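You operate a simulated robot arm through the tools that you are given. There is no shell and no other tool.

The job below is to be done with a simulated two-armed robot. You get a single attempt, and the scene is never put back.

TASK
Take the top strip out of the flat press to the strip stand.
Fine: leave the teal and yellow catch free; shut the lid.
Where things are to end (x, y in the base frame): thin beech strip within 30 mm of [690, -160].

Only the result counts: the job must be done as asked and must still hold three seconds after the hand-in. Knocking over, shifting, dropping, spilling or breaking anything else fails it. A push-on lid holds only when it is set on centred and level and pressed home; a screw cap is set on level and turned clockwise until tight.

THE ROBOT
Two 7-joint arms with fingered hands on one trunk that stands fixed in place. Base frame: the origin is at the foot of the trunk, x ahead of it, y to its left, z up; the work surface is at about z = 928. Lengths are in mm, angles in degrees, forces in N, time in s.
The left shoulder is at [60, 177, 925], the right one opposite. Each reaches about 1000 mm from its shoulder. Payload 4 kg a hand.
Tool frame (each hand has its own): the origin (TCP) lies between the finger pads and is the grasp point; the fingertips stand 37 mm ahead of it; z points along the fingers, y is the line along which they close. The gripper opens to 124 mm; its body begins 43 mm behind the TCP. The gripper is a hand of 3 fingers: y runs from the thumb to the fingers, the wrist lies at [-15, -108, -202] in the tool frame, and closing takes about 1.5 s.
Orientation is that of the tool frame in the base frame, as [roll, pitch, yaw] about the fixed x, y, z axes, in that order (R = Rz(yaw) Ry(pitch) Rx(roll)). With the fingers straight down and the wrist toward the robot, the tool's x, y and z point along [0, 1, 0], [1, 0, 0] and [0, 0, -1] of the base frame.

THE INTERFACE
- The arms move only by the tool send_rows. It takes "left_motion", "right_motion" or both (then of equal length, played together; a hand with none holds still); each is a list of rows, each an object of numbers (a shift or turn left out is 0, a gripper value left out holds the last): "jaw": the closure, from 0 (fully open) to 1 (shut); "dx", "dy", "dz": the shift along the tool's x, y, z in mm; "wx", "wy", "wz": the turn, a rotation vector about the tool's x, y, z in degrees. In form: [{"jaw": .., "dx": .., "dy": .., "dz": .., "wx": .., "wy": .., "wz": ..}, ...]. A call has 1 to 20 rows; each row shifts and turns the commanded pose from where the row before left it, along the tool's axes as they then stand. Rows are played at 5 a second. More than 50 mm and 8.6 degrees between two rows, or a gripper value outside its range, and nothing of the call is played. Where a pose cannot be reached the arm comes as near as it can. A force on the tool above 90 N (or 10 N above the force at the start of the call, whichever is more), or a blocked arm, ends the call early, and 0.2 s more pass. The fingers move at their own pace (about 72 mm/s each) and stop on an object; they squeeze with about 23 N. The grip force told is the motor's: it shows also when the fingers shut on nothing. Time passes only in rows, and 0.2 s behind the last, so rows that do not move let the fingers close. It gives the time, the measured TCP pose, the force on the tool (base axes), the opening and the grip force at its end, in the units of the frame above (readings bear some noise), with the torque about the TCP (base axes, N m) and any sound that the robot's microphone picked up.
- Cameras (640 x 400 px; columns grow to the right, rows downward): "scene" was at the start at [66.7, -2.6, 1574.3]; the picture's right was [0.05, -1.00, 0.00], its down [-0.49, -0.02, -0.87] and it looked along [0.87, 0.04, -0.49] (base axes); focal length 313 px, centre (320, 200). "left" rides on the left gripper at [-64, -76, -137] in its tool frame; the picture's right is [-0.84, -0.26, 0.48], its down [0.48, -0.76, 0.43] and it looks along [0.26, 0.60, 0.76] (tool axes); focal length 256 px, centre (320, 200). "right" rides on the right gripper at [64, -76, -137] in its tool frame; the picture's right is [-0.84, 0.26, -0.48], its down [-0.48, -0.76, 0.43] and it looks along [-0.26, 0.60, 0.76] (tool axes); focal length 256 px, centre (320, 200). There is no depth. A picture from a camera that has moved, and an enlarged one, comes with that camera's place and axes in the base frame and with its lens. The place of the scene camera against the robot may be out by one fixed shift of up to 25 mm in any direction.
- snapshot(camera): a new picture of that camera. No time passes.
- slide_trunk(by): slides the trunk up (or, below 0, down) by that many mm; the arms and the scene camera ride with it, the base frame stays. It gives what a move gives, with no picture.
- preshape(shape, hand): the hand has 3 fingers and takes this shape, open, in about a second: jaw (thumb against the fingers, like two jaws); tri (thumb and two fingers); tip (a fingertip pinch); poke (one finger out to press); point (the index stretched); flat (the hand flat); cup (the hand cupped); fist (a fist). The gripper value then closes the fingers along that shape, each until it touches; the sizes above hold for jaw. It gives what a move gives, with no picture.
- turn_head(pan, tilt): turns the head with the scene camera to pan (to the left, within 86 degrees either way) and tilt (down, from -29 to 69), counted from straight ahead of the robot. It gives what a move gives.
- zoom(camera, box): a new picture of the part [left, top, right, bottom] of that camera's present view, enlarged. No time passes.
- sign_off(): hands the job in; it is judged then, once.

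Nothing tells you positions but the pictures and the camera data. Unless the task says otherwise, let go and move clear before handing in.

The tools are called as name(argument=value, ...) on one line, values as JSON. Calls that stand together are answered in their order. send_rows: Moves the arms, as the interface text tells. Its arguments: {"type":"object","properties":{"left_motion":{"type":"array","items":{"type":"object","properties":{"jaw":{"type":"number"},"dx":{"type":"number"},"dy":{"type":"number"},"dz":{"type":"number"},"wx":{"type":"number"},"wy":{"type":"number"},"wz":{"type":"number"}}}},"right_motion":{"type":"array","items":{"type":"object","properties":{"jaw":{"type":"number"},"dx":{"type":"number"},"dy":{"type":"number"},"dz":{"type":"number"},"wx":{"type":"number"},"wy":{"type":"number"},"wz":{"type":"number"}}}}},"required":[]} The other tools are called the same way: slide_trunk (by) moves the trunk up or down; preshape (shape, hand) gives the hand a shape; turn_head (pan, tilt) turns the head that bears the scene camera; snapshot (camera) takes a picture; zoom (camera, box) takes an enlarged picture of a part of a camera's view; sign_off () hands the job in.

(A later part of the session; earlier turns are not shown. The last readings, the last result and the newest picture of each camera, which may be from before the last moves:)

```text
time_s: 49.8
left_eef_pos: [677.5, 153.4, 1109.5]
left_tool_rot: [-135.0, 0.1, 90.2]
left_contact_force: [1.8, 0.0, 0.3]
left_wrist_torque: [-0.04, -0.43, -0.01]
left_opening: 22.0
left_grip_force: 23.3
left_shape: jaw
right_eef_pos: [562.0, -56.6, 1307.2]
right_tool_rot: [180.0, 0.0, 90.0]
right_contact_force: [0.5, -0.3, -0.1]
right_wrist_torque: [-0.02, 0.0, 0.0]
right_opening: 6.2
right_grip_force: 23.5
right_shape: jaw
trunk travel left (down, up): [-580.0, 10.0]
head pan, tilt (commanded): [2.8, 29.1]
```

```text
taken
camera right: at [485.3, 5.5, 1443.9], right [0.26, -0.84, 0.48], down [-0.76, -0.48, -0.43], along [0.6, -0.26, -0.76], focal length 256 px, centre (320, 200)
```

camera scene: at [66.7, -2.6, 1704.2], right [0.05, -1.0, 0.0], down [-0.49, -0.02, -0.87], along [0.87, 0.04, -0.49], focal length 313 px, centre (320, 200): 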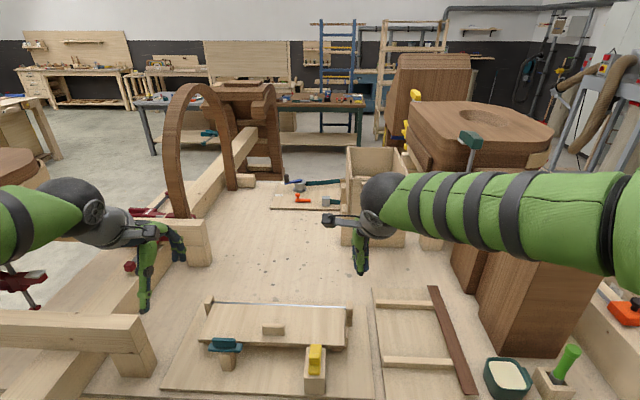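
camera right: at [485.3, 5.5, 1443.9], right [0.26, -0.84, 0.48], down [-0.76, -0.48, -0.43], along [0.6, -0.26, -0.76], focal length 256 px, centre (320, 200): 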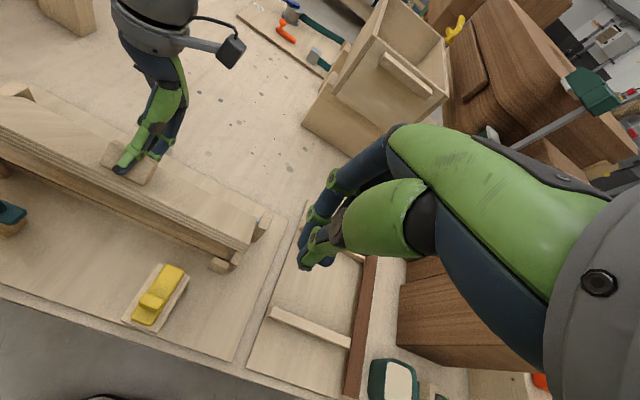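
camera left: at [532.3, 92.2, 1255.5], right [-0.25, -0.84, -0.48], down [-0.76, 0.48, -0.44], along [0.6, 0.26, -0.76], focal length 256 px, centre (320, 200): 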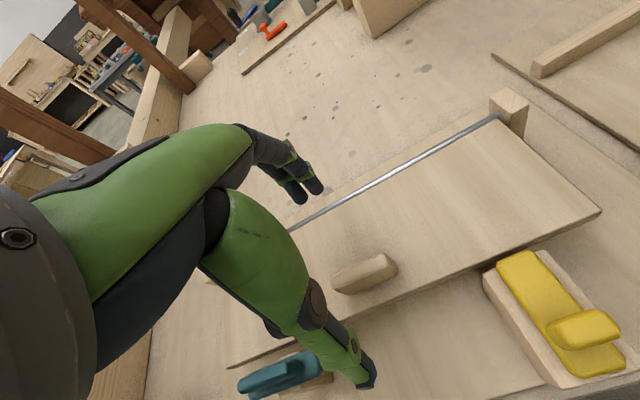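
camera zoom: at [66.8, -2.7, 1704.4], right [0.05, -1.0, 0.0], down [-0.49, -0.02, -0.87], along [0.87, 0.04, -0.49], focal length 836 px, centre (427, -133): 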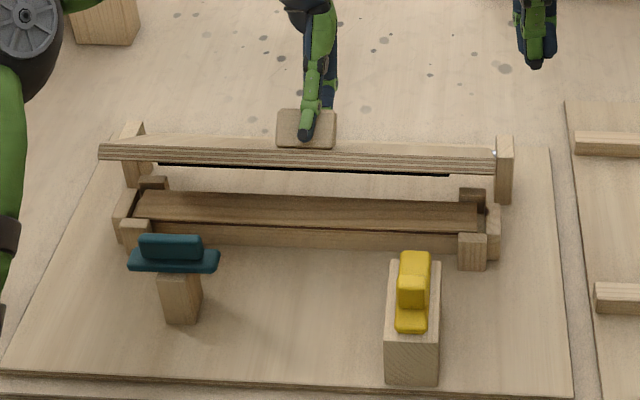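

The lid is open about 45° with no reach problem. I go a little further, then bring the right hand in to push from underneath.

send_rows(left_motion=[{"dy": 1.83, "dz": -3.75, "wx": 2}, {"dy": 1.83, "dz": -3.75, "wx": 2}, {"dy": 1.83, "dz": -3.75, "wx": 2}])

send_rows(left_motion=[{"dy": 1.83, "dz": -3.75, "wx": 2}])

zoom(camera="scene", box=[160, 250, 400, 400])

snapshot(camera="scene")

```text
time_s: 50.6
left_eef_pos: [689.1, 151.9, 1114.6]
left_tool_rot: [-129.1, 0.0, 90.0]
left_contact_force: [1.9, -1.6, 0.0]
left_wrist_torque: [-0.06, -0.45, 0.0]
left_opening: 22.2
left_grip_force: 23.1
left_shape: jaw
right_eef_pos: [562.3, -58.5, 1308.4]
right_tool_rot: [-179.9, -0.1, 90.0]
right_contact_force: [0.1, -0.4, 0.4]
right_wrist_torque: [-0.02, 0.0, -0.01]
right_opening: 5.8
right_grip_force: 22.9
right_shape: jaw
trunk travel left (down, up): [-580.0, 10.0]
head pan, tilt (commanded): [2.8, 29.1]
```

```text
time_s: 51.0
left_eef_pos: [693.7, 153.1, 1113.9]
left_tool_rot: [-126.9, -0.1, 90.1]
left_contact_force: [1.5, -2.3, -1.9]
left_wrist_torque: [-0.05, -0.47, 0.03]
left_opening: 21.6
left_grip_force: 23.1
left_shape: jaw
right_eef_pos: [563.7, -57.4, 1306.3]
right_tool_rot: [-179.9, 0.0, 90.0]
right_contact_force: [0.0, -1.0, 0.7]
right_wrist_torque: [-0.04, 0.0, 0.0]
right_opening: 6.3
right_grip_force: 23.2
right_shape: jaw
trunk travel left (down, up): [-580.0, 10.0]
head pan, tilt (commanded): [2.8, 29.1]
```

```text
2.67 times, centred on (280, 325) of scene
camera zoom: at [67.2, -2.8, 1704.3], right [0.05, -1.0, 0.0], down [-0.49, -0.02, -0.87], along [0.87, 0.04, -0.49], focal length 836 px, centre (427, -133)
```

zoom: 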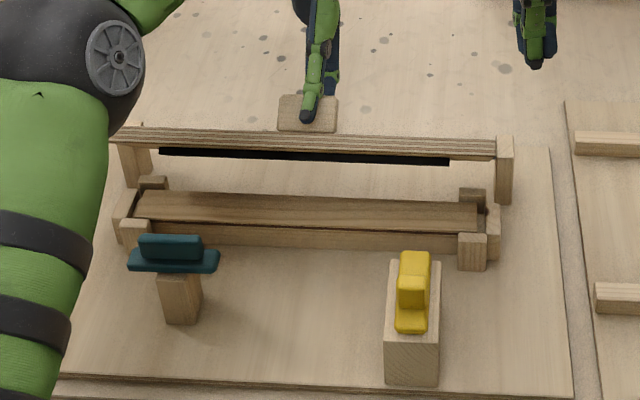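

```text
taken
camera scene: at [67.2, -2.8, 1704.3], right [0.05, -1.0, 0.0], down [-0.49, -0.02, -0.87], along [0.87, 0.04, -0.49], focal length 313 px, centre (320, 200)
```

scene: 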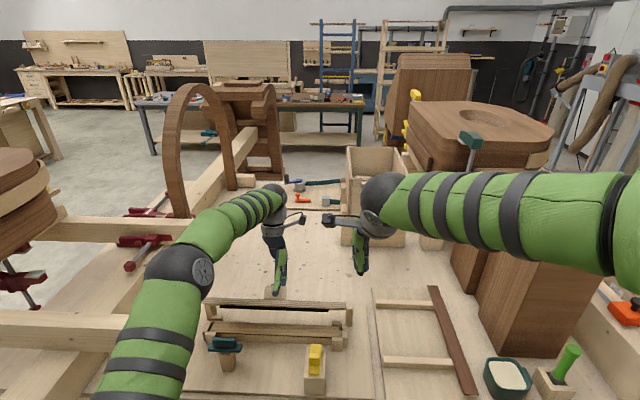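

The lid is at about 52°. The right hand (closed fingers, pointing down) now comes in front of the lid's right part, to take over by pushing its underside.

send_rows(right_motion=[{"dx": 28, "dy": 8, "dz": 10}, {"dx": 27, "dy": 7, "dz": 30}, {"dz": 45}, {"dz": 45}, {"dz": 45}, {"dz": 40}, {}])

snapshot(camera="scene")

snapshot(camera="right")

```text
time_s: 52.6
left_eef_pos: [692.6, 153.2, 1115.6]
left_tool_rot: [-126.9, 0.0, 90.1]
left_contact_force: [1.3, -0.3, 0.1]
left_wrist_torque: [-0.06, -0.41, -0.01]
left_opening: 21.2
left_grip_force: 23.6
left_shape: jaw
right_eef_pos: [575.4, -3.8, 1091.9]
right_tool_rot: [-180.0, 0.0, 90.1]
right_contact_force: [0.1, 0.4, -0.5]
right_wrist_torque: [0.02, -0.02, 0.0]
right_opening: 5.9
right_grip_force: 23.2
right_shape: jaw
trunk travel left (down, up): [-580.0, 10.0]
head pan, tilt (commanded): [2.8, 29.1]
```

```text
taken
camera scene: at [67.1, -2.8, 1704.3], right [0.05, -1.0, 0.0], down [-0.49, -0.02, -0.87], along [0.87, 0.04, -0.49], focal length 313 px, centre (320, 200)
```

scene: 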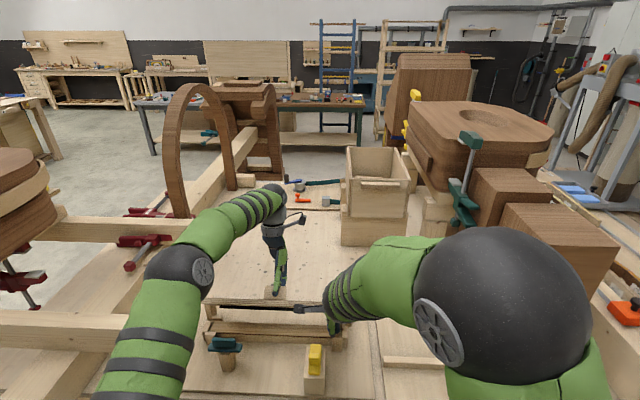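

```text
taken
camera right: at [499.5, 59.8, 1228.0], right [0.26, -0.84, 0.48], down [-0.76, -0.48, -0.43], along [0.6, -0.26, -0.76], focal length 256 px, centre (320, 200)
```

right: 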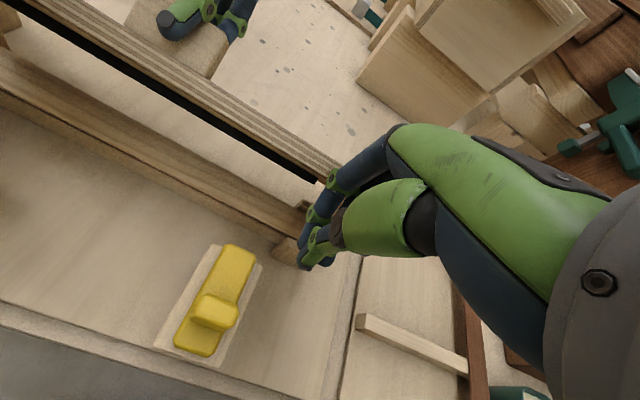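

send_rows(right_motion=[{"dy": 10}, {"dy": 10}])

zoom(camera="right", box=[200, 80, 420, 300])

zoom(camera="scene", box=[180, 260, 400, 400])

```text
time_s: 53.2
left_eef_pos: [691.8, 152.1, 1117.0]
left_tool_rot: [-127.5, -0.1, 90.1]
left_contact_force: [23.3, 1.0, -4.9]
left_wrist_torque: [0.04, -1.04, 0.02]
left_opening: 20.5
left_grip_force: 22.7
left_shape: jaw
right_eef_pos: [592.8, -1.8, 1094.1]
right_tool_rot: [179.9, -0.1, 90.2]
right_contact_force: [-42.5, -4.2, 27.9]
right_wrist_torque: [-0.18, -1.03, -0.33]
right_opening: 3.6
right_grip_force: 22.9
right_shape: jaw
trunk travel left (down, up): [-580.0, 10.0]
head pan, tilt (commanded): [2.8, 29.1]
```

```text
1.82 times, centred on (310, 190) of right
camera zoom: at [515.6, 60.8, 1229.9], right [0.26, -0.84, 0.48], down [-0.76, -0.48, -0.44], along [0.6, -0.25, -0.76], focal length 465 px, centre (338, 218)
```

zoom: 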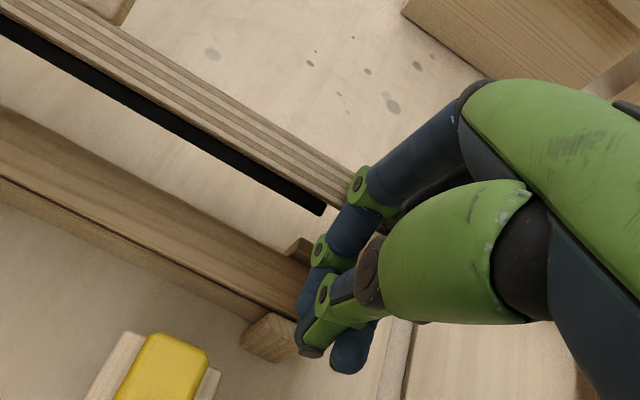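

```text
2.86 times, centred on (290, 330) of scene
camera zoom: at [62.1, -3.0, 1704.9], right [0.05, -1.0, 0.0], down [-0.48, -0.02, -0.87], along [0.87, 0.04, -0.48], focal length 895 px, centre (406, -171)
```

zoom: 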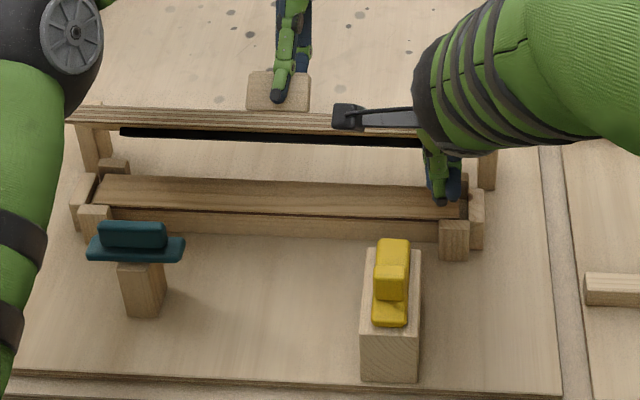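

Contact came earlier than expected (the finger knuckles bulge forward). I back off a little right away to relax the force.

send_rows(right_motion=[{"dy": -9}])

zoom(camera="scene", box=[180, 260, 400, 400])

```text
time_s: 53.6
left_eef_pos: [691.3, 151.9, 1114.9]
left_tool_rot: [-126.9, 0.0, 90.1]
left_contact_force: [6.4, 0.1, 1.1]
left_wrist_torque: [0.02, -0.56, -0.01]
left_opening: 20.8
left_grip_force: 22.8
left_shape: jaw
right_eef_pos: [586.9, -2.4, 1092.0]
right_tool_rot: [179.9, 0.0, 89.8]
right_contact_force: [-12.6, 1.1, 8.1]
right_wrist_torque: [-0.05, -0.32, -0.08]
right_opening: 3.9
right_grip_force: 23.0
right_shape: jaw
trunk travel left (down, up): [-580.0, 10.0]
head pan, tilt (commanded): [2.8, 29.1]
```

```text
2.86 times, centred on (290, 330) of scene
camera zoom: at [65.3, -2.5, 1704.2], right [0.05, -1.0, 0.0], down [-0.49, -0.02, -0.87], along [0.87, 0.04, -0.49], focal length 895 px, centre (406, -171)
```

zoom: 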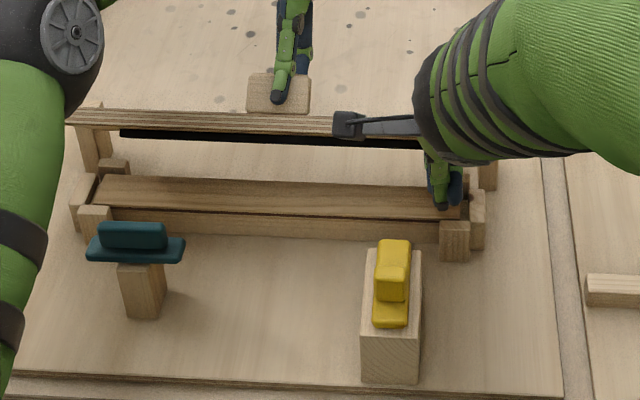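

Contact is now light and the lid is supported from the front. The left hand opens and slides off the knob sideways.

send_rows(left_motion=[{"jaw": 0.75}, {"jaw": 0.55}, {"jaw": 0.5}, {"jaw": 0.5}])

zoom(camera="scene", box=[180, 240, 400, 380])

snapshot(camera="left")

```text
time_s: 54.6
left_eef_pos: [691.3, 152.6, 1115.9]
left_tool_rot: [-127.0, 0.0, 90.1]
left_contact_force: [-0.2, 0.2, -0.2]
left_wrist_torque: [-0.01, -0.02, -0.01]
left_opening: 61.5
left_grip_force: 0.1
left_shape: jaw
right_eef_pos: [586.9, -2.3, 1093.1]
right_tool_rot: [179.9, 0.0, 90.0]
right_contact_force: [-9.9, 1.2, 8.4]
right_wrist_torque: [-0.06, -0.33, -0.06]
right_opening: 4.5
right_grip_force: 23.2
right_shape: jaw
trunk travel left (down, up): [-580.0, 10.0]
head pan, tilt (commanded): [2.8, 29.1]
```

```text
2.86 times, centred on (290, 310) of scene
camera zoom: at [64.7, -2.5, 1704.4], right [0.05, -1.0, 0.0], down [-0.49, -0.02, -0.87], along [0.87, 0.04, -0.49], focal length 895 px, centre (406, -114)
```

zoom: 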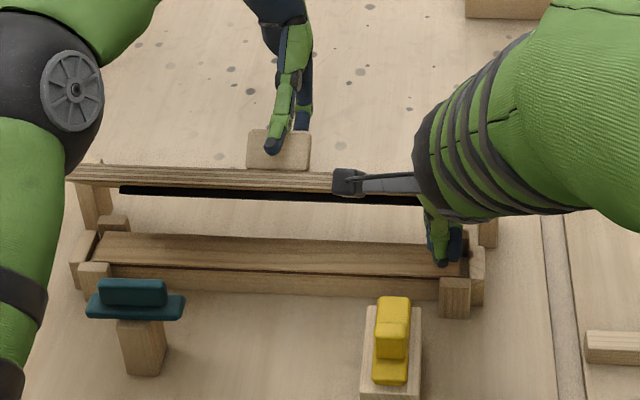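

```text
taken
camera left: at [753.9, 88.1, 1258.2], right [-0.54, -0.84, -0.09], down [-0.81, 0.48, 0.34], along [-0.25, 0.25, -0.93], focal length 256 px, centre (320, 200)
```

left: 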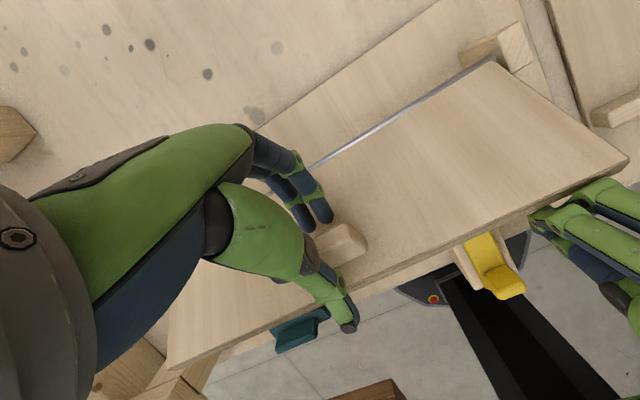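

send_rows(left_motion=[{"dx": 20}, {"dx": 25}, {"dx": 25}])

snapshot(camera="left")

snapshot(camera="scene")

```text
time_s: 55.4
left_eef_pos: [692.4, 222.2, 1115.3]
left_tool_rot: [-127.2, 0.0, 90.0]
left_contact_force: [0.8, 0.9, 0.3]
left_wrist_torque: [0.05, 0.01, -0.03]
left_opening: 61.7
left_grip_force: 0.0
left_shape: jaw
right_eef_pos: [587.6, -2.8, 1092.5]
right_tool_rot: [179.9, 0.0, 89.9]
right_contact_force: [-11.5, 1.6, 9.0]
right_wrist_torque: [-0.09, -0.35, -0.01]
right_opening: 4.4
right_grip_force: 23.2
right_shape: jaw
trunk travel left (down, up): [-580.0, 10.0]
head pan, tilt (commanded): [2.8, 29.1]
```

```text
taken
camera left: at [753.0, 158.1, 1258.7], right [-0.54, -0.84, -0.09], down [-0.81, 0.48, 0.34], along [-0.25, 0.25, -0.93], focal length 256 px, centre (320, 200)
```

left: 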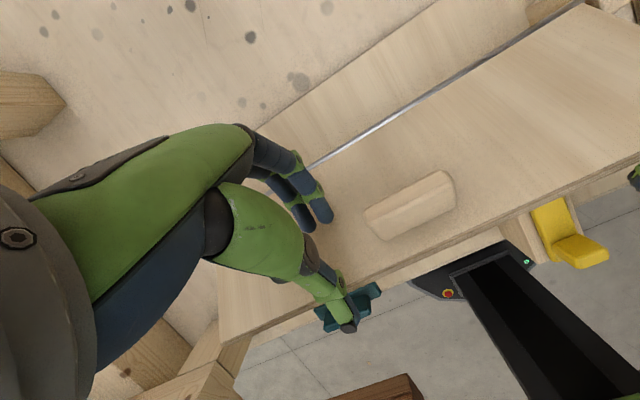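

```text
taken
camera scene: at [64.7, -2.1, 1704.4], right [0.05, -1.0, 0.0], down [-0.49, -0.02, -0.87], along [0.87, 0.04, -0.49], focal length 313 px, centre (320, 200)
```

scene: 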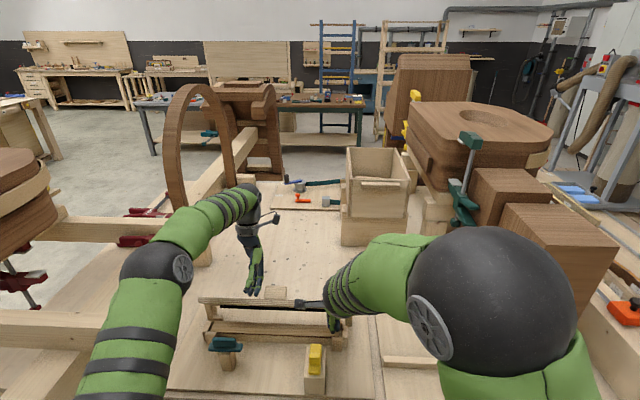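

The left hand is clear of the knob. I raise it and straighten it, then bring it back over the lid edge.

send_rows(left_motion=[{"dy": -12, "dz": -9}, {"wx": -7.5, "dy": -6.4, "dz": -4.8}, {"wx": -7.5, "dy": -5.7, "dz": -5.7}, {"wx": -7.5, "dy": -4.9, "dz": -6.3}, {"wx": -7.5, "dy": -4, "dz": -6.9}, {"wx": -7.5, "dy": -3.1, "dz": -7.4}, {"wx": -7.5, "dy": -2, "dz": -7.7}, {"wx": -8, "dy": -1.1, "dz": -7.9}, {}])

snapshot(camera="scene")

```text
time_s: 57.4
left_eef_pos: [690.5, 222.5, 1188.0]
left_tool_rot: [179.9, 0.0, 90.1]
left_contact_force: [-0.3, -0.1, 0.4]
left_wrist_torque: [-0.02, -0.01, 0.01]
left_opening: 61.7
left_grip_force: 0.1
left_shape: jaw
right_eef_pos: [586.6, -2.9, 1092.6]
right_tool_rot: [180.0, -0.1, 90.0]
right_contact_force: [-10.0, 1.2, 8.9]
right_wrist_torque: [-0.1, -0.34, -0.07]
right_opening: 4.3
right_grip_force: 22.8
right_shape: jaw
trunk travel left (down, up): [-580.0, 10.0]
head pan, tilt (commanded): [2.8, 29.1]
```

```text
taken
camera scene: at [64.5, -2.4, 1704.4], right [0.05, -1.0, 0.0], down [-0.49, -0.02, -0.87], along [0.87, 0.04, -0.49], focal length 313 px, centre (320, 200)
```

scene: 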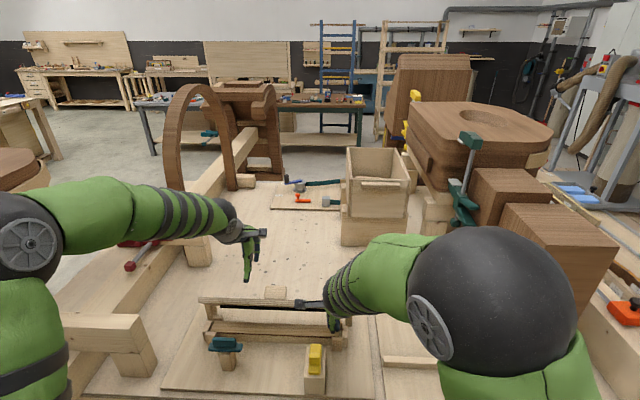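

send_rows(left_motion=[{"dx": 23, "dy": -40, "dz": -4}, {"dx": 23, "dy": -40, "dz": -4}, {"dx": 22, "dy": -40, "dz": -4}, {}])

send_rows(right_motion=[{"dy": 7.25, "dz": -5}, {"dy": 7.25, "dz": -5}, {"dy": 6.7, "dz": -3}])

snapshot(camera="scene")

snapshot(camera="left")

snapshot(camera="right")

```text
time_s: 58.4
left_eef_pos: [570.1, 291.0, 1198.8]
left_tool_rot: [180.0, 0.1, 90.1]
left_contact_force: [-0.1, -0.6, 0.9]
left_wrist_torque: [0.01, -0.02, 0.05]
left_opening: 61.7
left_grip_force: 0.0
left_shape: jaw
right_eef_pos: [587.0, -3.0, 1092.6]
right_tool_rot: [179.9, 0.0, 90.0]
right_contact_force: [-10.6, 0.3, 9.1]
right_wrist_torque: [-0.09, -0.34, -0.08]
right_opening: 4.4
right_grip_force: 23.1
right_shape: jaw
trunk travel left (down, up): [-580.0, 10.0]
head pan, tilt (commanded): [2.8, 29.1]
```

```text
time_s: 59.2
left_eef_pos: [568.9, 292.7, 1199.0]
left_tool_rot: [179.9, 0.1, 90.2]
left_contact_force: [0.3, 0.1, 0.7]
left_wrist_torque: [-0.01, -0.03, -0.02]
left_opening: 61.9
left_grip_force: 0.0
left_shape: jaw
right_eef_pos: [605.9, -1.6, 1106.2]
right_tool_rot: [179.8, -0.1, 90.0]
right_contact_force: [-16.5, -1.7, 23.9]
right_wrist_torque: [-0.24, -0.97, -0.21]
right_opening: 4.5
right_grip_force: 22.8
right_shape: jaw
trunk travel left (down, up): [-580.0, 10.0]
head pan, tilt (commanded): [2.8, 29.1]
```

```text
taken
camera scene: at [62.4, -2.8, 1704.7], right [0.05, -1.0, 0.0], down [-0.48, -0.02, -0.87], along [0.87, 0.04, -0.48], focal length 313 px, centre (320, 200)
```

scene: 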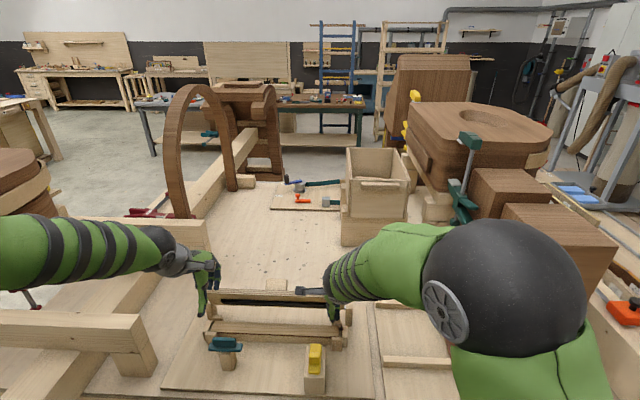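

```text
taken
camera left: at [491.9, 226.5, 1334.8], right [-0.25, -0.84, -0.48], down [-0.76, 0.48, -0.44], along [0.6, 0.26, -0.76], focal length 256 px, centre (320, 200)
```

left: 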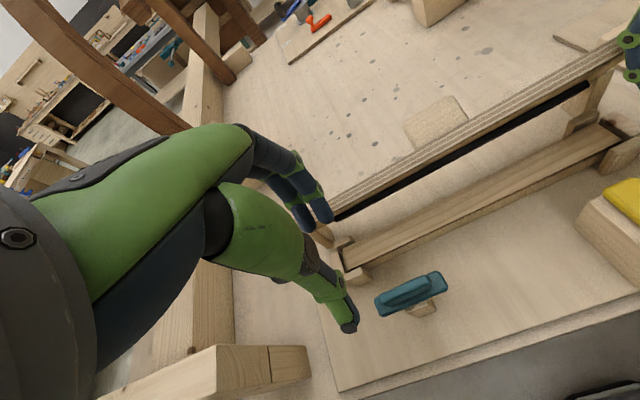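

```text
taken
camera right: at [529.5, 60.5, 1243.7], right [0.25, -0.84, 0.48], down [-0.76, -0.48, -0.44], along [0.6, -0.25, -0.76], focal length 256 px, centre (320, 200)
```

right: 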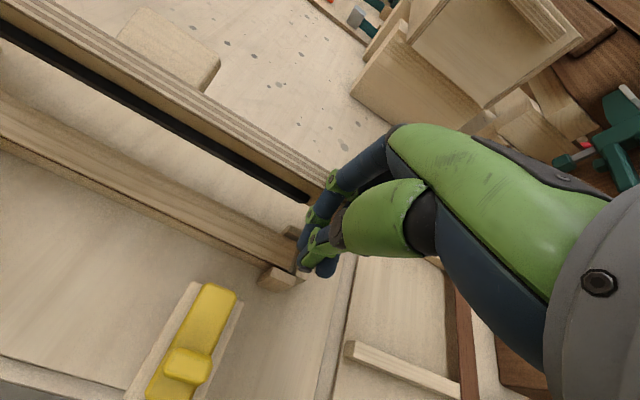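

The reading shows the lid's edge face pressing up under the knuckles; I raise the hand a bit to relieve this and re-check.

send_rows(right_motion=[{"dz": -4}, {"dz": -4}])

zoom(camera="left", box=[440, 0, 640, 200])

zoom(camera="right", box=[220, 100, 400, 300])

```text
time_s: 59.8
left_eef_pos: [572.2, 292.2, 1197.1]
left_tool_rot: [-179.9, 0.0, 90.1]
left_contact_force: [-1.1, -0.3, -0.7]
left_wrist_torque: [0.01, -0.01, 0.04]
left_opening: 62.1
left_grip_force: 0.1
left_shape: jaw
right_eef_pos: [607.9, -2.5, 1111.5]
right_tool_rot: [-179.9, 0.1, 90.1]
right_contact_force: [-1.7, 0.8, -0.1]
right_wrist_torque: [0.01, -0.05, -0.01]
right_opening: 4.9
right_grip_force: 22.9
right_shape: jaw
trunk travel left (down, up): [-580.0, 10.0]
head pan, tilt (commanded): [2.8, 29.1]
```

```text
2.00 times, centred on (540, 100) of left
camera zoom: at [495.3, 226.8, 1332.9], right [-0.26, -0.84, -0.48], down [-0.76, 0.48, -0.43], along [0.6, 0.26, -0.76], focal length 512 px, centre (-120, 400)
```

zoom: 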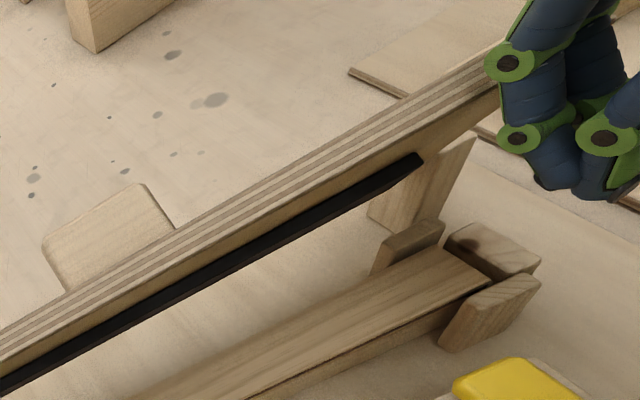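

```text
2.00 times, centred on (310, 200) of right
camera zoom: at [532.4, 60.2, 1248.0], right [0.26, -0.84, 0.48], down [-0.76, -0.48, -0.43], along [0.6, -0.26, -0.76], focal length 512 px, centre (340, 200)
```

zoom: 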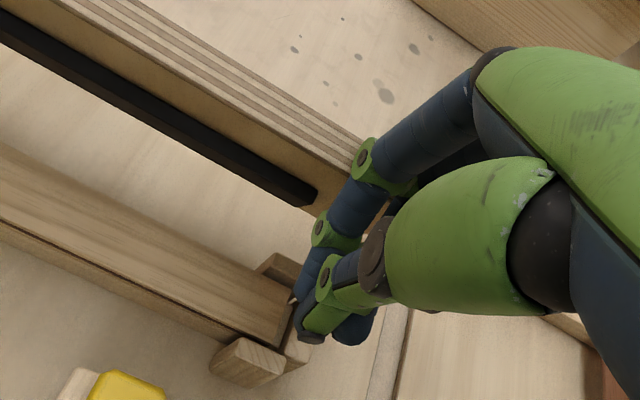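

Forces are near zero now with the lid resting on the fingers. I continue pushing it open along its arc.

send_rows(right_motion=[{"dy": 6, "dz": -3}, {"dy": 6, "dz": -2.5}, {"dy": 6, "dz": -2}])

send_rows(right_motion=[{"dy": 6, "dz": -2}, {"dy": 6, "dz": -1.5}, {"dy": 6, "dz": -1.5}])

snapshot(camera="left")

zoom(camera="right", box=[100, 40, 400, 300])

zoom(camera="scene", box=[180, 240, 400, 380])

```text
time_s: 60.6
left_eef_pos: [571.5, 292.0, 1197.4]
left_tool_rot: [180.0, 0.0, 90.1]
left_contact_force: [0.2, -0.1, 0.5]
left_wrist_torque: [-0.01, 0.04, -0.02]
left_opening: 61.9
left_grip_force: 0.0
left_shape: jaw
right_eef_pos: [626.6, -2.1, 1122.3]
right_tool_rot: [180.0, 0.0, 90.0]
right_contact_force: [-2.5, -0.1, 4.7]
right_wrist_torque: [-0.06, -0.19, -0.05]
right_opening: 5.5
right_grip_force: 23.4
right_shape: jaw
trunk travel left (down, up): [-580.0, 10.0]
head pan, tilt (commanded): [2.8, 29.1]
```

```text
time_s: 61.4
left_eef_pos: [571.2, 291.7, 1196.9]
left_tool_rot: [180.0, 0.0, 90.1]
left_contact_force: [-0.6, 0.3, 0.1]
left_wrist_torque: [0.03, 0.0, 0.01]
left_opening: 61.8
left_grip_force: 0.0
left_shape: jaw
right_eef_pos: [644.3, -1.7, 1126.5]
right_tool_rot: [180.0, 0.1, 90.0]
right_contact_force: [-1.1, -0.7, 1.8]
right_wrist_torque: [-0.03, -0.03, -0.02]
right_opening: 5.2
right_grip_force: 22.9
right_shape: jaw
trunk travel left (down, up): [-580.0, 10.0]
head pan, tilt (commanded): [2.8, 29.1]
```

```text
taken
camera left: at [495.0, 226.7, 1333.2], right [-0.26, -0.84, -0.48], down [-0.76, 0.48, -0.43], along [0.6, 0.26, -0.76], focal length 256 px, centre (320, 200)
```

left: 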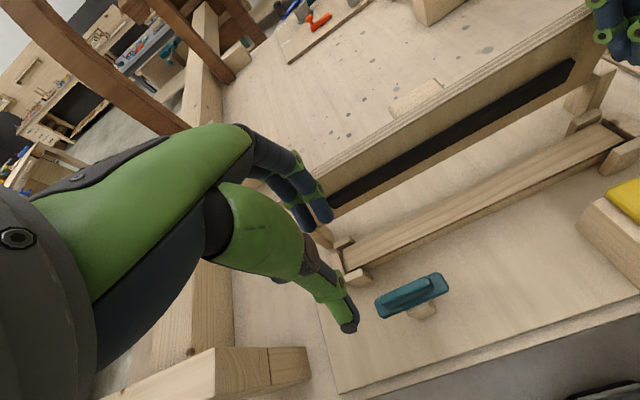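

```text
1.54 times, centred on (250, 170) of right
camera zoom: at [568.7, 60.5, 1262.4], right [0.26, -0.84, 0.48], down [-0.76, -0.48, -0.43], along [0.6, -0.26, -0.76], focal length 394 px, centre (428, 246)
```

zoom: 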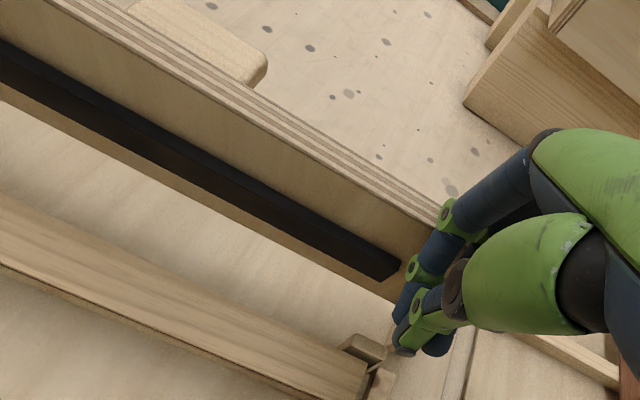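

```text
2.86 times, centred on (290, 310) of scene
camera zoom: at [66.5, -2.7, 1704.2], right [0.05, -1.0, 0.0], down [-0.49, -0.02, -0.87], along [0.87, 0.04, -0.49], focal length 895 px, centre (406, -114)
```

zoom: 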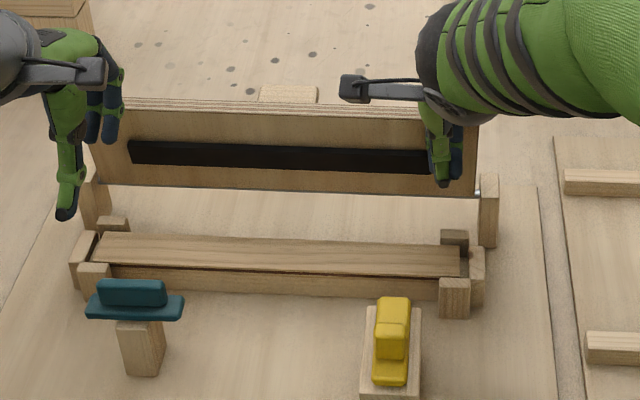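

The lid is near 79° with tiny forces. I continue past vertical to find out whether it stays open.

send_rows(right_motion=[{"dy": 6, "dz": -0.5}, {"dy": 6, "dz": -0.5}, {"dy": 6}])

send_rows(right_motion=[{"dy": 5}, {"dy": 5}])

snapshot(camera="left")

zoom(camera="right", box=[100, 40, 400, 300])

zoom(camera="scene", box=[180, 240, 400, 380])

```text
time_s: 62.2
left_eef_pos: [571.9, 291.7, 1195.8]
left_tool_rot: [-180.0, 0.0, 90.1]
left_contact_force: [0.2, 0.8, -0.6]
left_wrist_torque: [-0.04, 0.01, -0.01]
left_opening: 61.8
left_grip_force: 0.0
left_shape: jaw
right_eef_pos: [661.6, -2.6, 1126.7]
right_tool_rot: [180.0, 0.0, 89.9]
right_contact_force: [0.5, 0.1, -0.7]
right_wrist_torque: [0.01, 0.03, 0.02]
right_opening: 5.8
right_grip_force: 22.8
right_shape: jaw
trunk travel left (down, up): [-580.0, 10.0]
head pan, tilt (commanded): [2.8, 29.1]
```

```text
time_s: 62.8
left_eef_pos: [572.5, 293.3, 1196.4]
left_tool_rot: [-180.0, 0.1, 90.2]
left_contact_force: [-0.2, -0.5, -0.9]
left_wrist_torque: [0.03, 0.03, -0.01]
left_opening: 61.9
left_grip_force: 0.0
left_shape: jaw
right_eef_pos: [672.3, -2.0, 1127.3]
right_tool_rot: [-179.9, 0.0, 90.1]
right_contact_force: [-0.1, -0.7, -0.1]
right_wrist_torque: [0.0, -0.01, -0.02]
right_opening: 5.5
right_grip_force: 22.7
right_shape: jaw
trunk travel left (down, up): [-580.0, 10.0]
head pan, tilt (commanded): [2.8, 29.1]
```

```text
taken
camera left: at [495.1, 226.7, 1333.2], right [-0.26, -0.84, -0.48], down [-0.76, 0.48, -0.43], along [0.6, 0.26, -0.76], focal length 256 px, centre (320, 200)
```

left: 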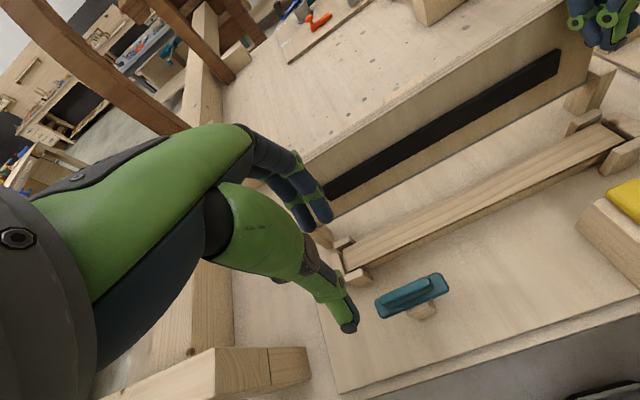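

```text
1.54 times, centred on (250, 170) of right
camera zoom: at [596.7, 60.3, 1263.9], right [0.26, -0.84, 0.48], down [-0.76, -0.48, -0.43], along [0.6, -0.26, -0.76], focal length 394 px, centre (428, 246)
```

zoom: 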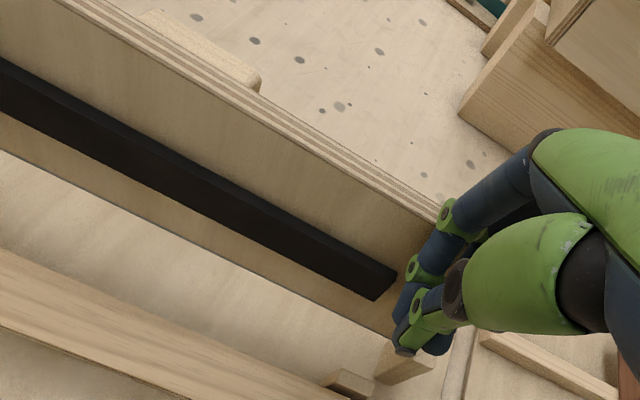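

```text
2.86 times, centred on (290, 310) of scene
camera zoom: at [66.7, -2.6, 1704.3], right [0.05, -1.0, 0.0], down [-0.49, -0.02, -0.87], along [0.87, 0.04, -0.49], focal length 895 px, centre (406, -114)
```

zoom: 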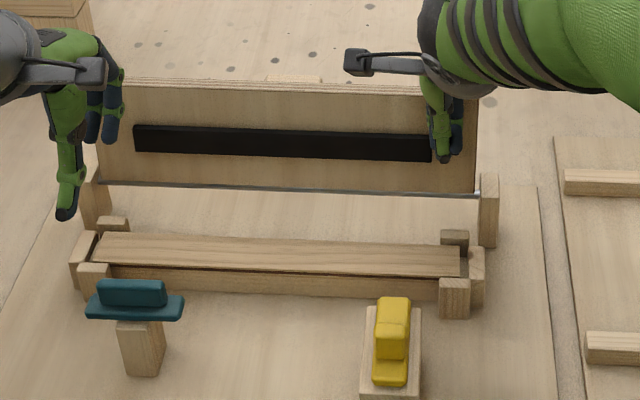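

send_rows(right_motion=[{"dy": 5}, {"dy": 5}])

zoom(camera="scene", box=[180, 240, 400, 380])

send_rows(right_motion=[{"dy": 5}, {"dy": 5}])

zoom(camera="scene", box=[180, 240, 400, 380])

zoom(camera="right", box=[100, 40, 400, 300])

```text
time_s: 63.4
left_eef_pos: [571.8, 291.5, 1197.3]
left_tool_rot: [-179.9, -0.1, 90.2]
left_contact_force: [0.2, 0.0, 0.8]
left_wrist_torque: [0.04, -0.02, 0.01]
left_opening: 61.8
left_grip_force: 0.1
left_shape: jaw
right_eef_pos: [681.9, -0.1, 1126.7]
right_tool_rot: [180.0, 0.0, 90.0]
right_contact_force: [-0.1, -0.5, 0.6]
right_wrist_torque: [-0.01, 0.01, 0.01]
right_opening: 5.5
right_grip_force: 23.9
right_shape: jaw
trunk travel left (down, up): [-580.0, 10.0]
head pan, tilt (commanded): [2.8, 29.1]
```

```text
2.86 times, centred on (290, 310) of scene
camera zoom: at [66.7, -2.5, 1704.3], right [0.05, -1.0, 0.0], down [-0.49, -0.02, -0.87], along [0.87, 0.04, -0.49], focal length 895 px, centre (406, -114)
```

zoom: 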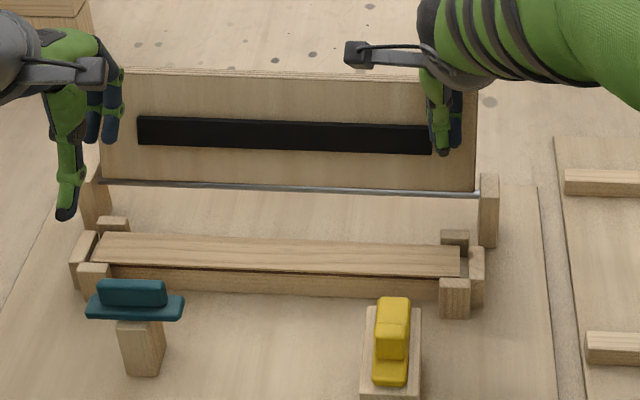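

```text
time_s: 64.0
left_eef_pos: [571.9, 291.3, 1196.7]
left_tool_rot: [-180.0, 0.0, 90.3]
left_contact_force: [-0.4, -0.4, 0.4]
left_wrist_torque: [-0.04, -0.02, 0.01]
left_opening: 61.8
left_grip_force: 0.1
left_shape: jaw
right_eef_pos: [693.1, -1.0, 1126.5]
right_tool_rot: [180.0, 0.0, 90.0]
right_contact_force: [-0.6, -0.4, -0.2]
right_wrist_torque: [-0.01, 0.0, 0.0]
right_opening: 5.3
right_grip_force: 23.1
right_shape: jaw
trunk travel left (down, up): [-580.0, 10.0]
head pan, tilt (commanded): [2.8, 29.1]
```

```text
2.86 times, centred on (290, 310) of scene
camera zoom: at [66.8, -2.6, 1704.3], right [0.05, -1.0, 0.0], down [-0.49, -0.02, -0.87], along [0.87, 0.04, -0.49], focal length 895 px, centre (406, -114)
```

zoom: 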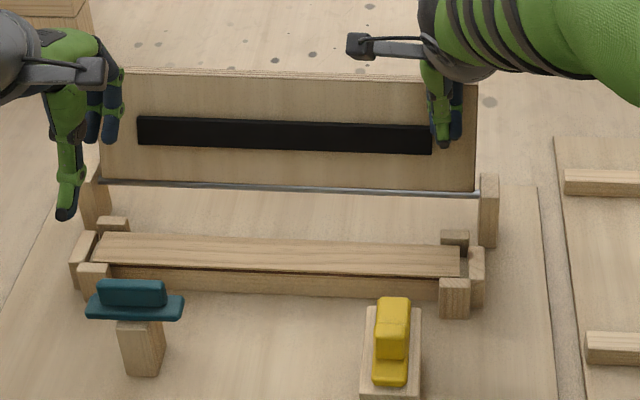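

```text
1.54 times, centred on (250, 170) of right
camera zoom: at [616.5, 60.7, 1263.0], right [0.26, -0.84, 0.48], down [-0.76, -0.48, -0.43], along [0.6, -0.26, -0.76], focal length 394 px, centre (428, 246)
```

zoom: 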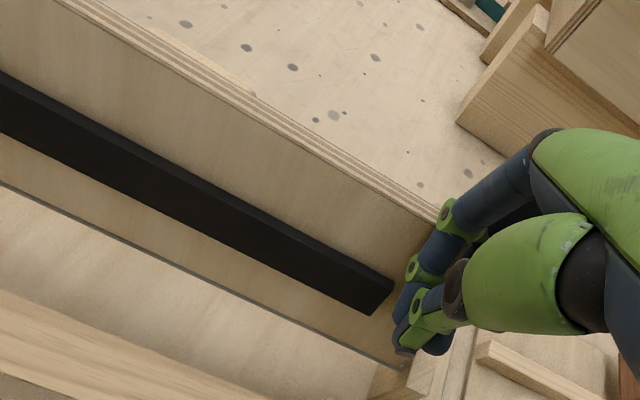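

The lid didn't move in the last step — it appears to be past vertical and standing on its own. I withdraw the right hand a bit to verify.

send_rows(right_motion=[{"dy": -10}, {"dy": -15}, {"dy": -20}, {"dy": -20}, {}])

zoom(camera="scene", box=[180, 240, 400, 380])

snapshot(camera="left")

snapshot(camera="right")

```text
time_s: 65.2
left_eef_pos: [571.5, 291.8, 1197.6]
left_tool_rot: [179.9, -0.1, 90.1]
left_contact_force: [0.4, 0.3, 0.2]
left_wrist_torque: [0.01, 0.0, 0.02]
left_opening: 61.8
left_grip_force: 0.1
left_shape: jaw
right_eef_pos: [627.5, -1.8, 1127.6]
right_tool_rot: [-179.9, 0.0, 90.0]
right_contact_force: [0.4, -0.5, -0.4]
right_wrist_torque: [0.01, 0.0, 0.01]
right_opening: 5.4
right_grip_force: 22.0
right_shape: jaw
trunk travel left (down, up): [-580.0, 10.0]
head pan, tilt (commanded): [2.8, 29.1]
```

```text
2.86 times, centred on (290, 310) of scene
camera zoom: at [67.1, -2.6, 1704.3], right [0.05, -1.0, 0.0], down [-0.49, -0.02, -0.87], along [0.87, 0.04, -0.49], focal length 895 px, centre (406, -114)
```

zoom: 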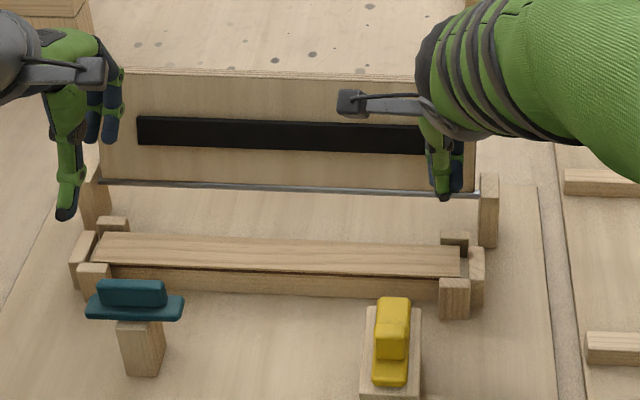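

```text
taken
camera left: at [495.5, 226.7, 1333.1], right [-0.26, -0.84, -0.48], down [-0.76, 0.48, -0.43], along [0.6, 0.26, -0.76], focal length 256 px, centre (320, 200)
```

left: 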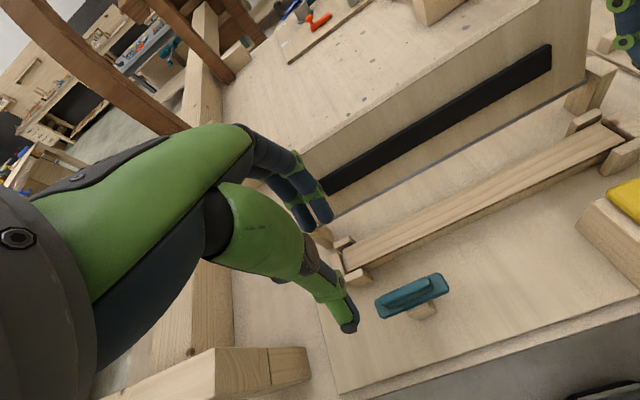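

```text
taken
camera right: at [551.8, 60.2, 1263.9], right [0.26, -0.84, 0.48], down [-0.76, -0.48, -0.43], along [0.6, -0.26, -0.76], focal length 256 px, centre (320, 200)
```

right: 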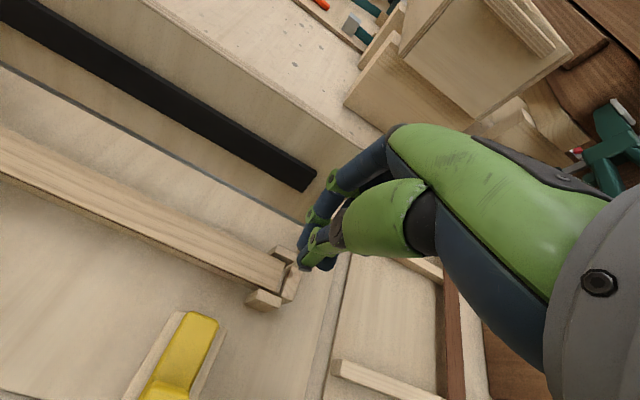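

The lid stands open by itself. Now I look closely at the strip stack to locate the top strip and its ends.

zoom(camera="left", box=[320, 100, 640, 300])

zoom(camera="right", box=[0, 100, 320, 320])

zoom(camera="left", box=[320, 220, 420, 290])

zoom(camera="right", box=[220, 220, 330, 320])

```text
2.00 times, centred on (480, 200) of left
camera zoom: at [495.5, 226.7, 1333.1], right [-0.26, -0.84, -0.48], down [-0.76, 0.48, -0.43], along [0.6, 0.26, -0.76], focal length 512 px, centre (0, 200)
```

zoom: 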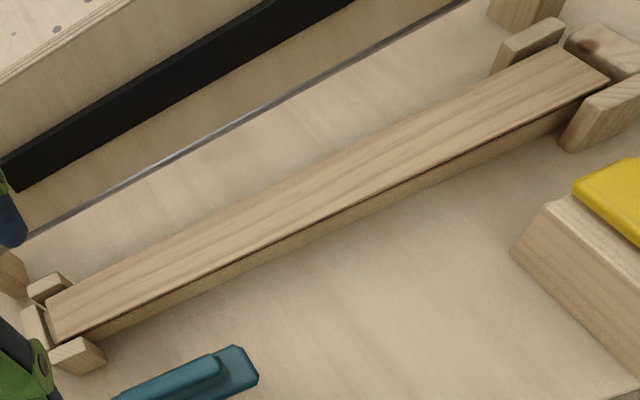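

```text
1.82 times, centred on (160, 210) of right
camera zoom: at [551.8, 60.2, 1263.9], right [0.26, -0.84, 0.48], down [-0.76, -0.48, -0.43], along [0.6, -0.26, -0.76], focal length 465 px, centre (611, 182)
```

zoom: 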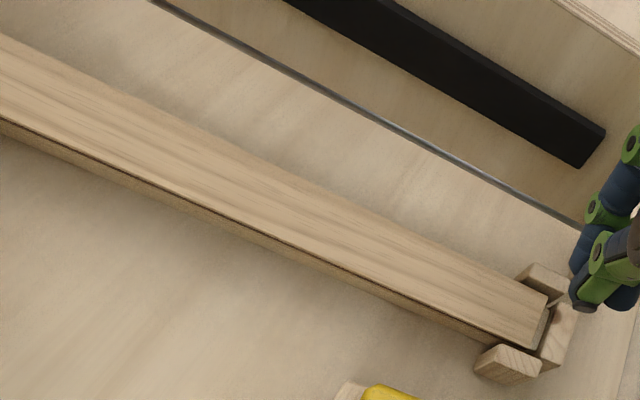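

```text
5.71 times, centred on (370, 255) of left
camera zoom: at [495.5, 226.7, 1333.1], right [-0.26, -0.84, -0.48], down [-0.76, 0.48, -0.43], along [0.6, 0.26, -0.76], focal length 1463 px, centre (34, -114)
```

zoom: 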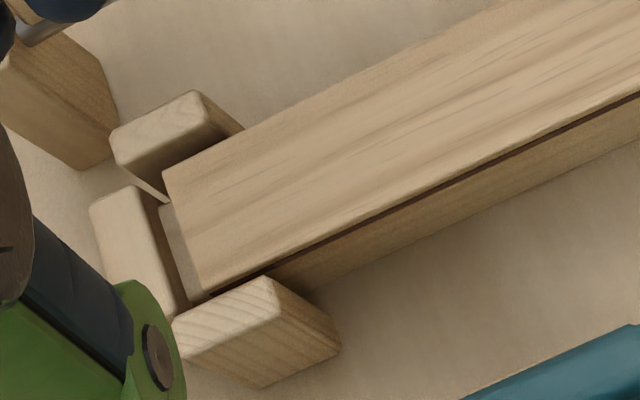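

```text
4.00 times, centred on (275, 270) of right
camera zoom: at [551.8, 60.2, 1263.9], right [0.26, -0.84, 0.48], down [-0.76, -0.48, -0.43], along [0.6, -0.26, -0.76], focal length 1024 px, centre (500, -80)
```

zoom: 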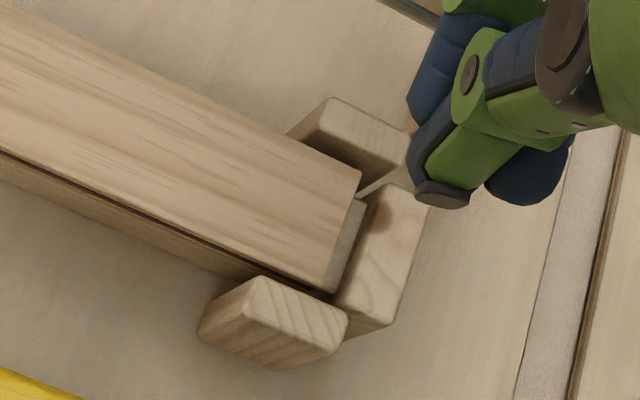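

zoom(camera="left", box=[440, 195, 490, 227])

zoom(camera="scene", box=[260, 318, 310, 350])

zoom(camera="scene", box=[200, 315, 240, 350])

zoom(camera="left", box=[580, 110, 640, 180])

```text
12.50 times, centred on (465, 211) of left
camera zoom: at [495.5, 226.7, 1333.1], right [-0.26, -0.84, -0.48], down [-0.76, 0.48, -0.43], along [0.6, 0.26, -0.76], focal length 3200 px, centre (-1492, 62)
```

zoom: 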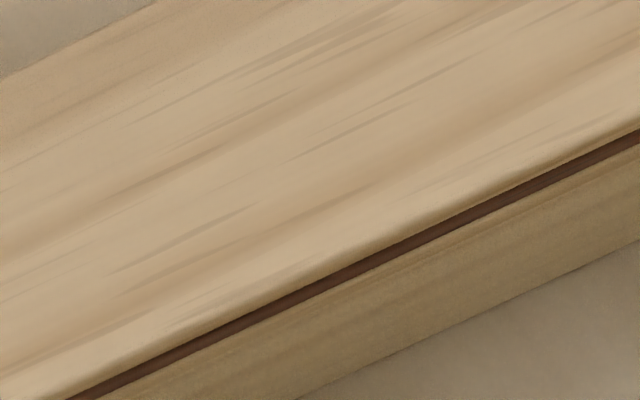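

```text
12.50 times, centred on (285, 334) of scene
camera zoom: at [67.1, -2.6, 1704.3], right [0.05, -1.0, 0.0], down [-0.49, -0.02, -0.87], along [0.87, 0.04, -0.49], focal length 3917 px, centre (758, -1475)
```

zoom: 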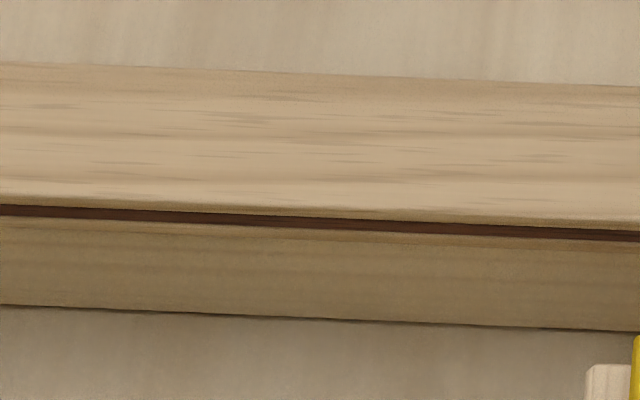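

```text
11.43 times, centred on (220, 332) of scene
camera zoom: at [67.1, -2.6, 1704.3], right [0.05, -1.0, 0.0], down [-0.49, -0.02, -0.87], along [0.87, 0.04, -0.49], focal length 3582 px, centre (1463, -1314)
```

zoom: 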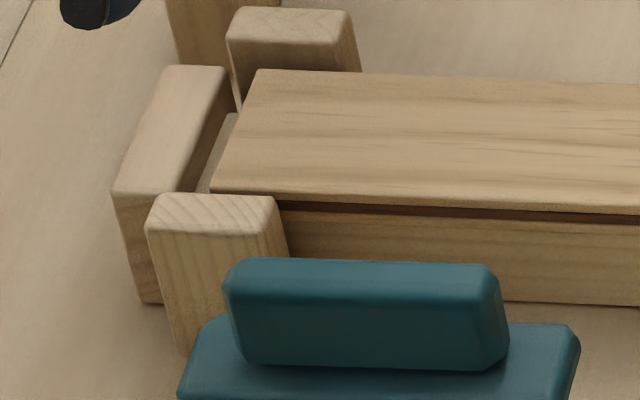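

```text
5.71 times, centred on (610, 145) of left
camera zoom: at [495.5, 226.7, 1333.1], right [-0.26, -0.84, -0.48], down [-0.76, 0.48, -0.43], along [0.6, 0.26, -0.76], focal length 1463 px, centre (-1337, 514)
```

zoom: 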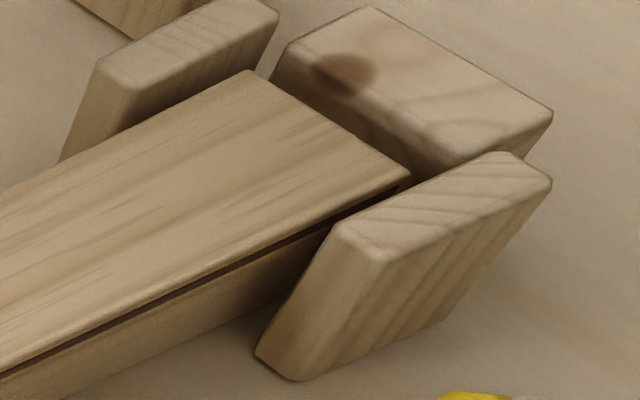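

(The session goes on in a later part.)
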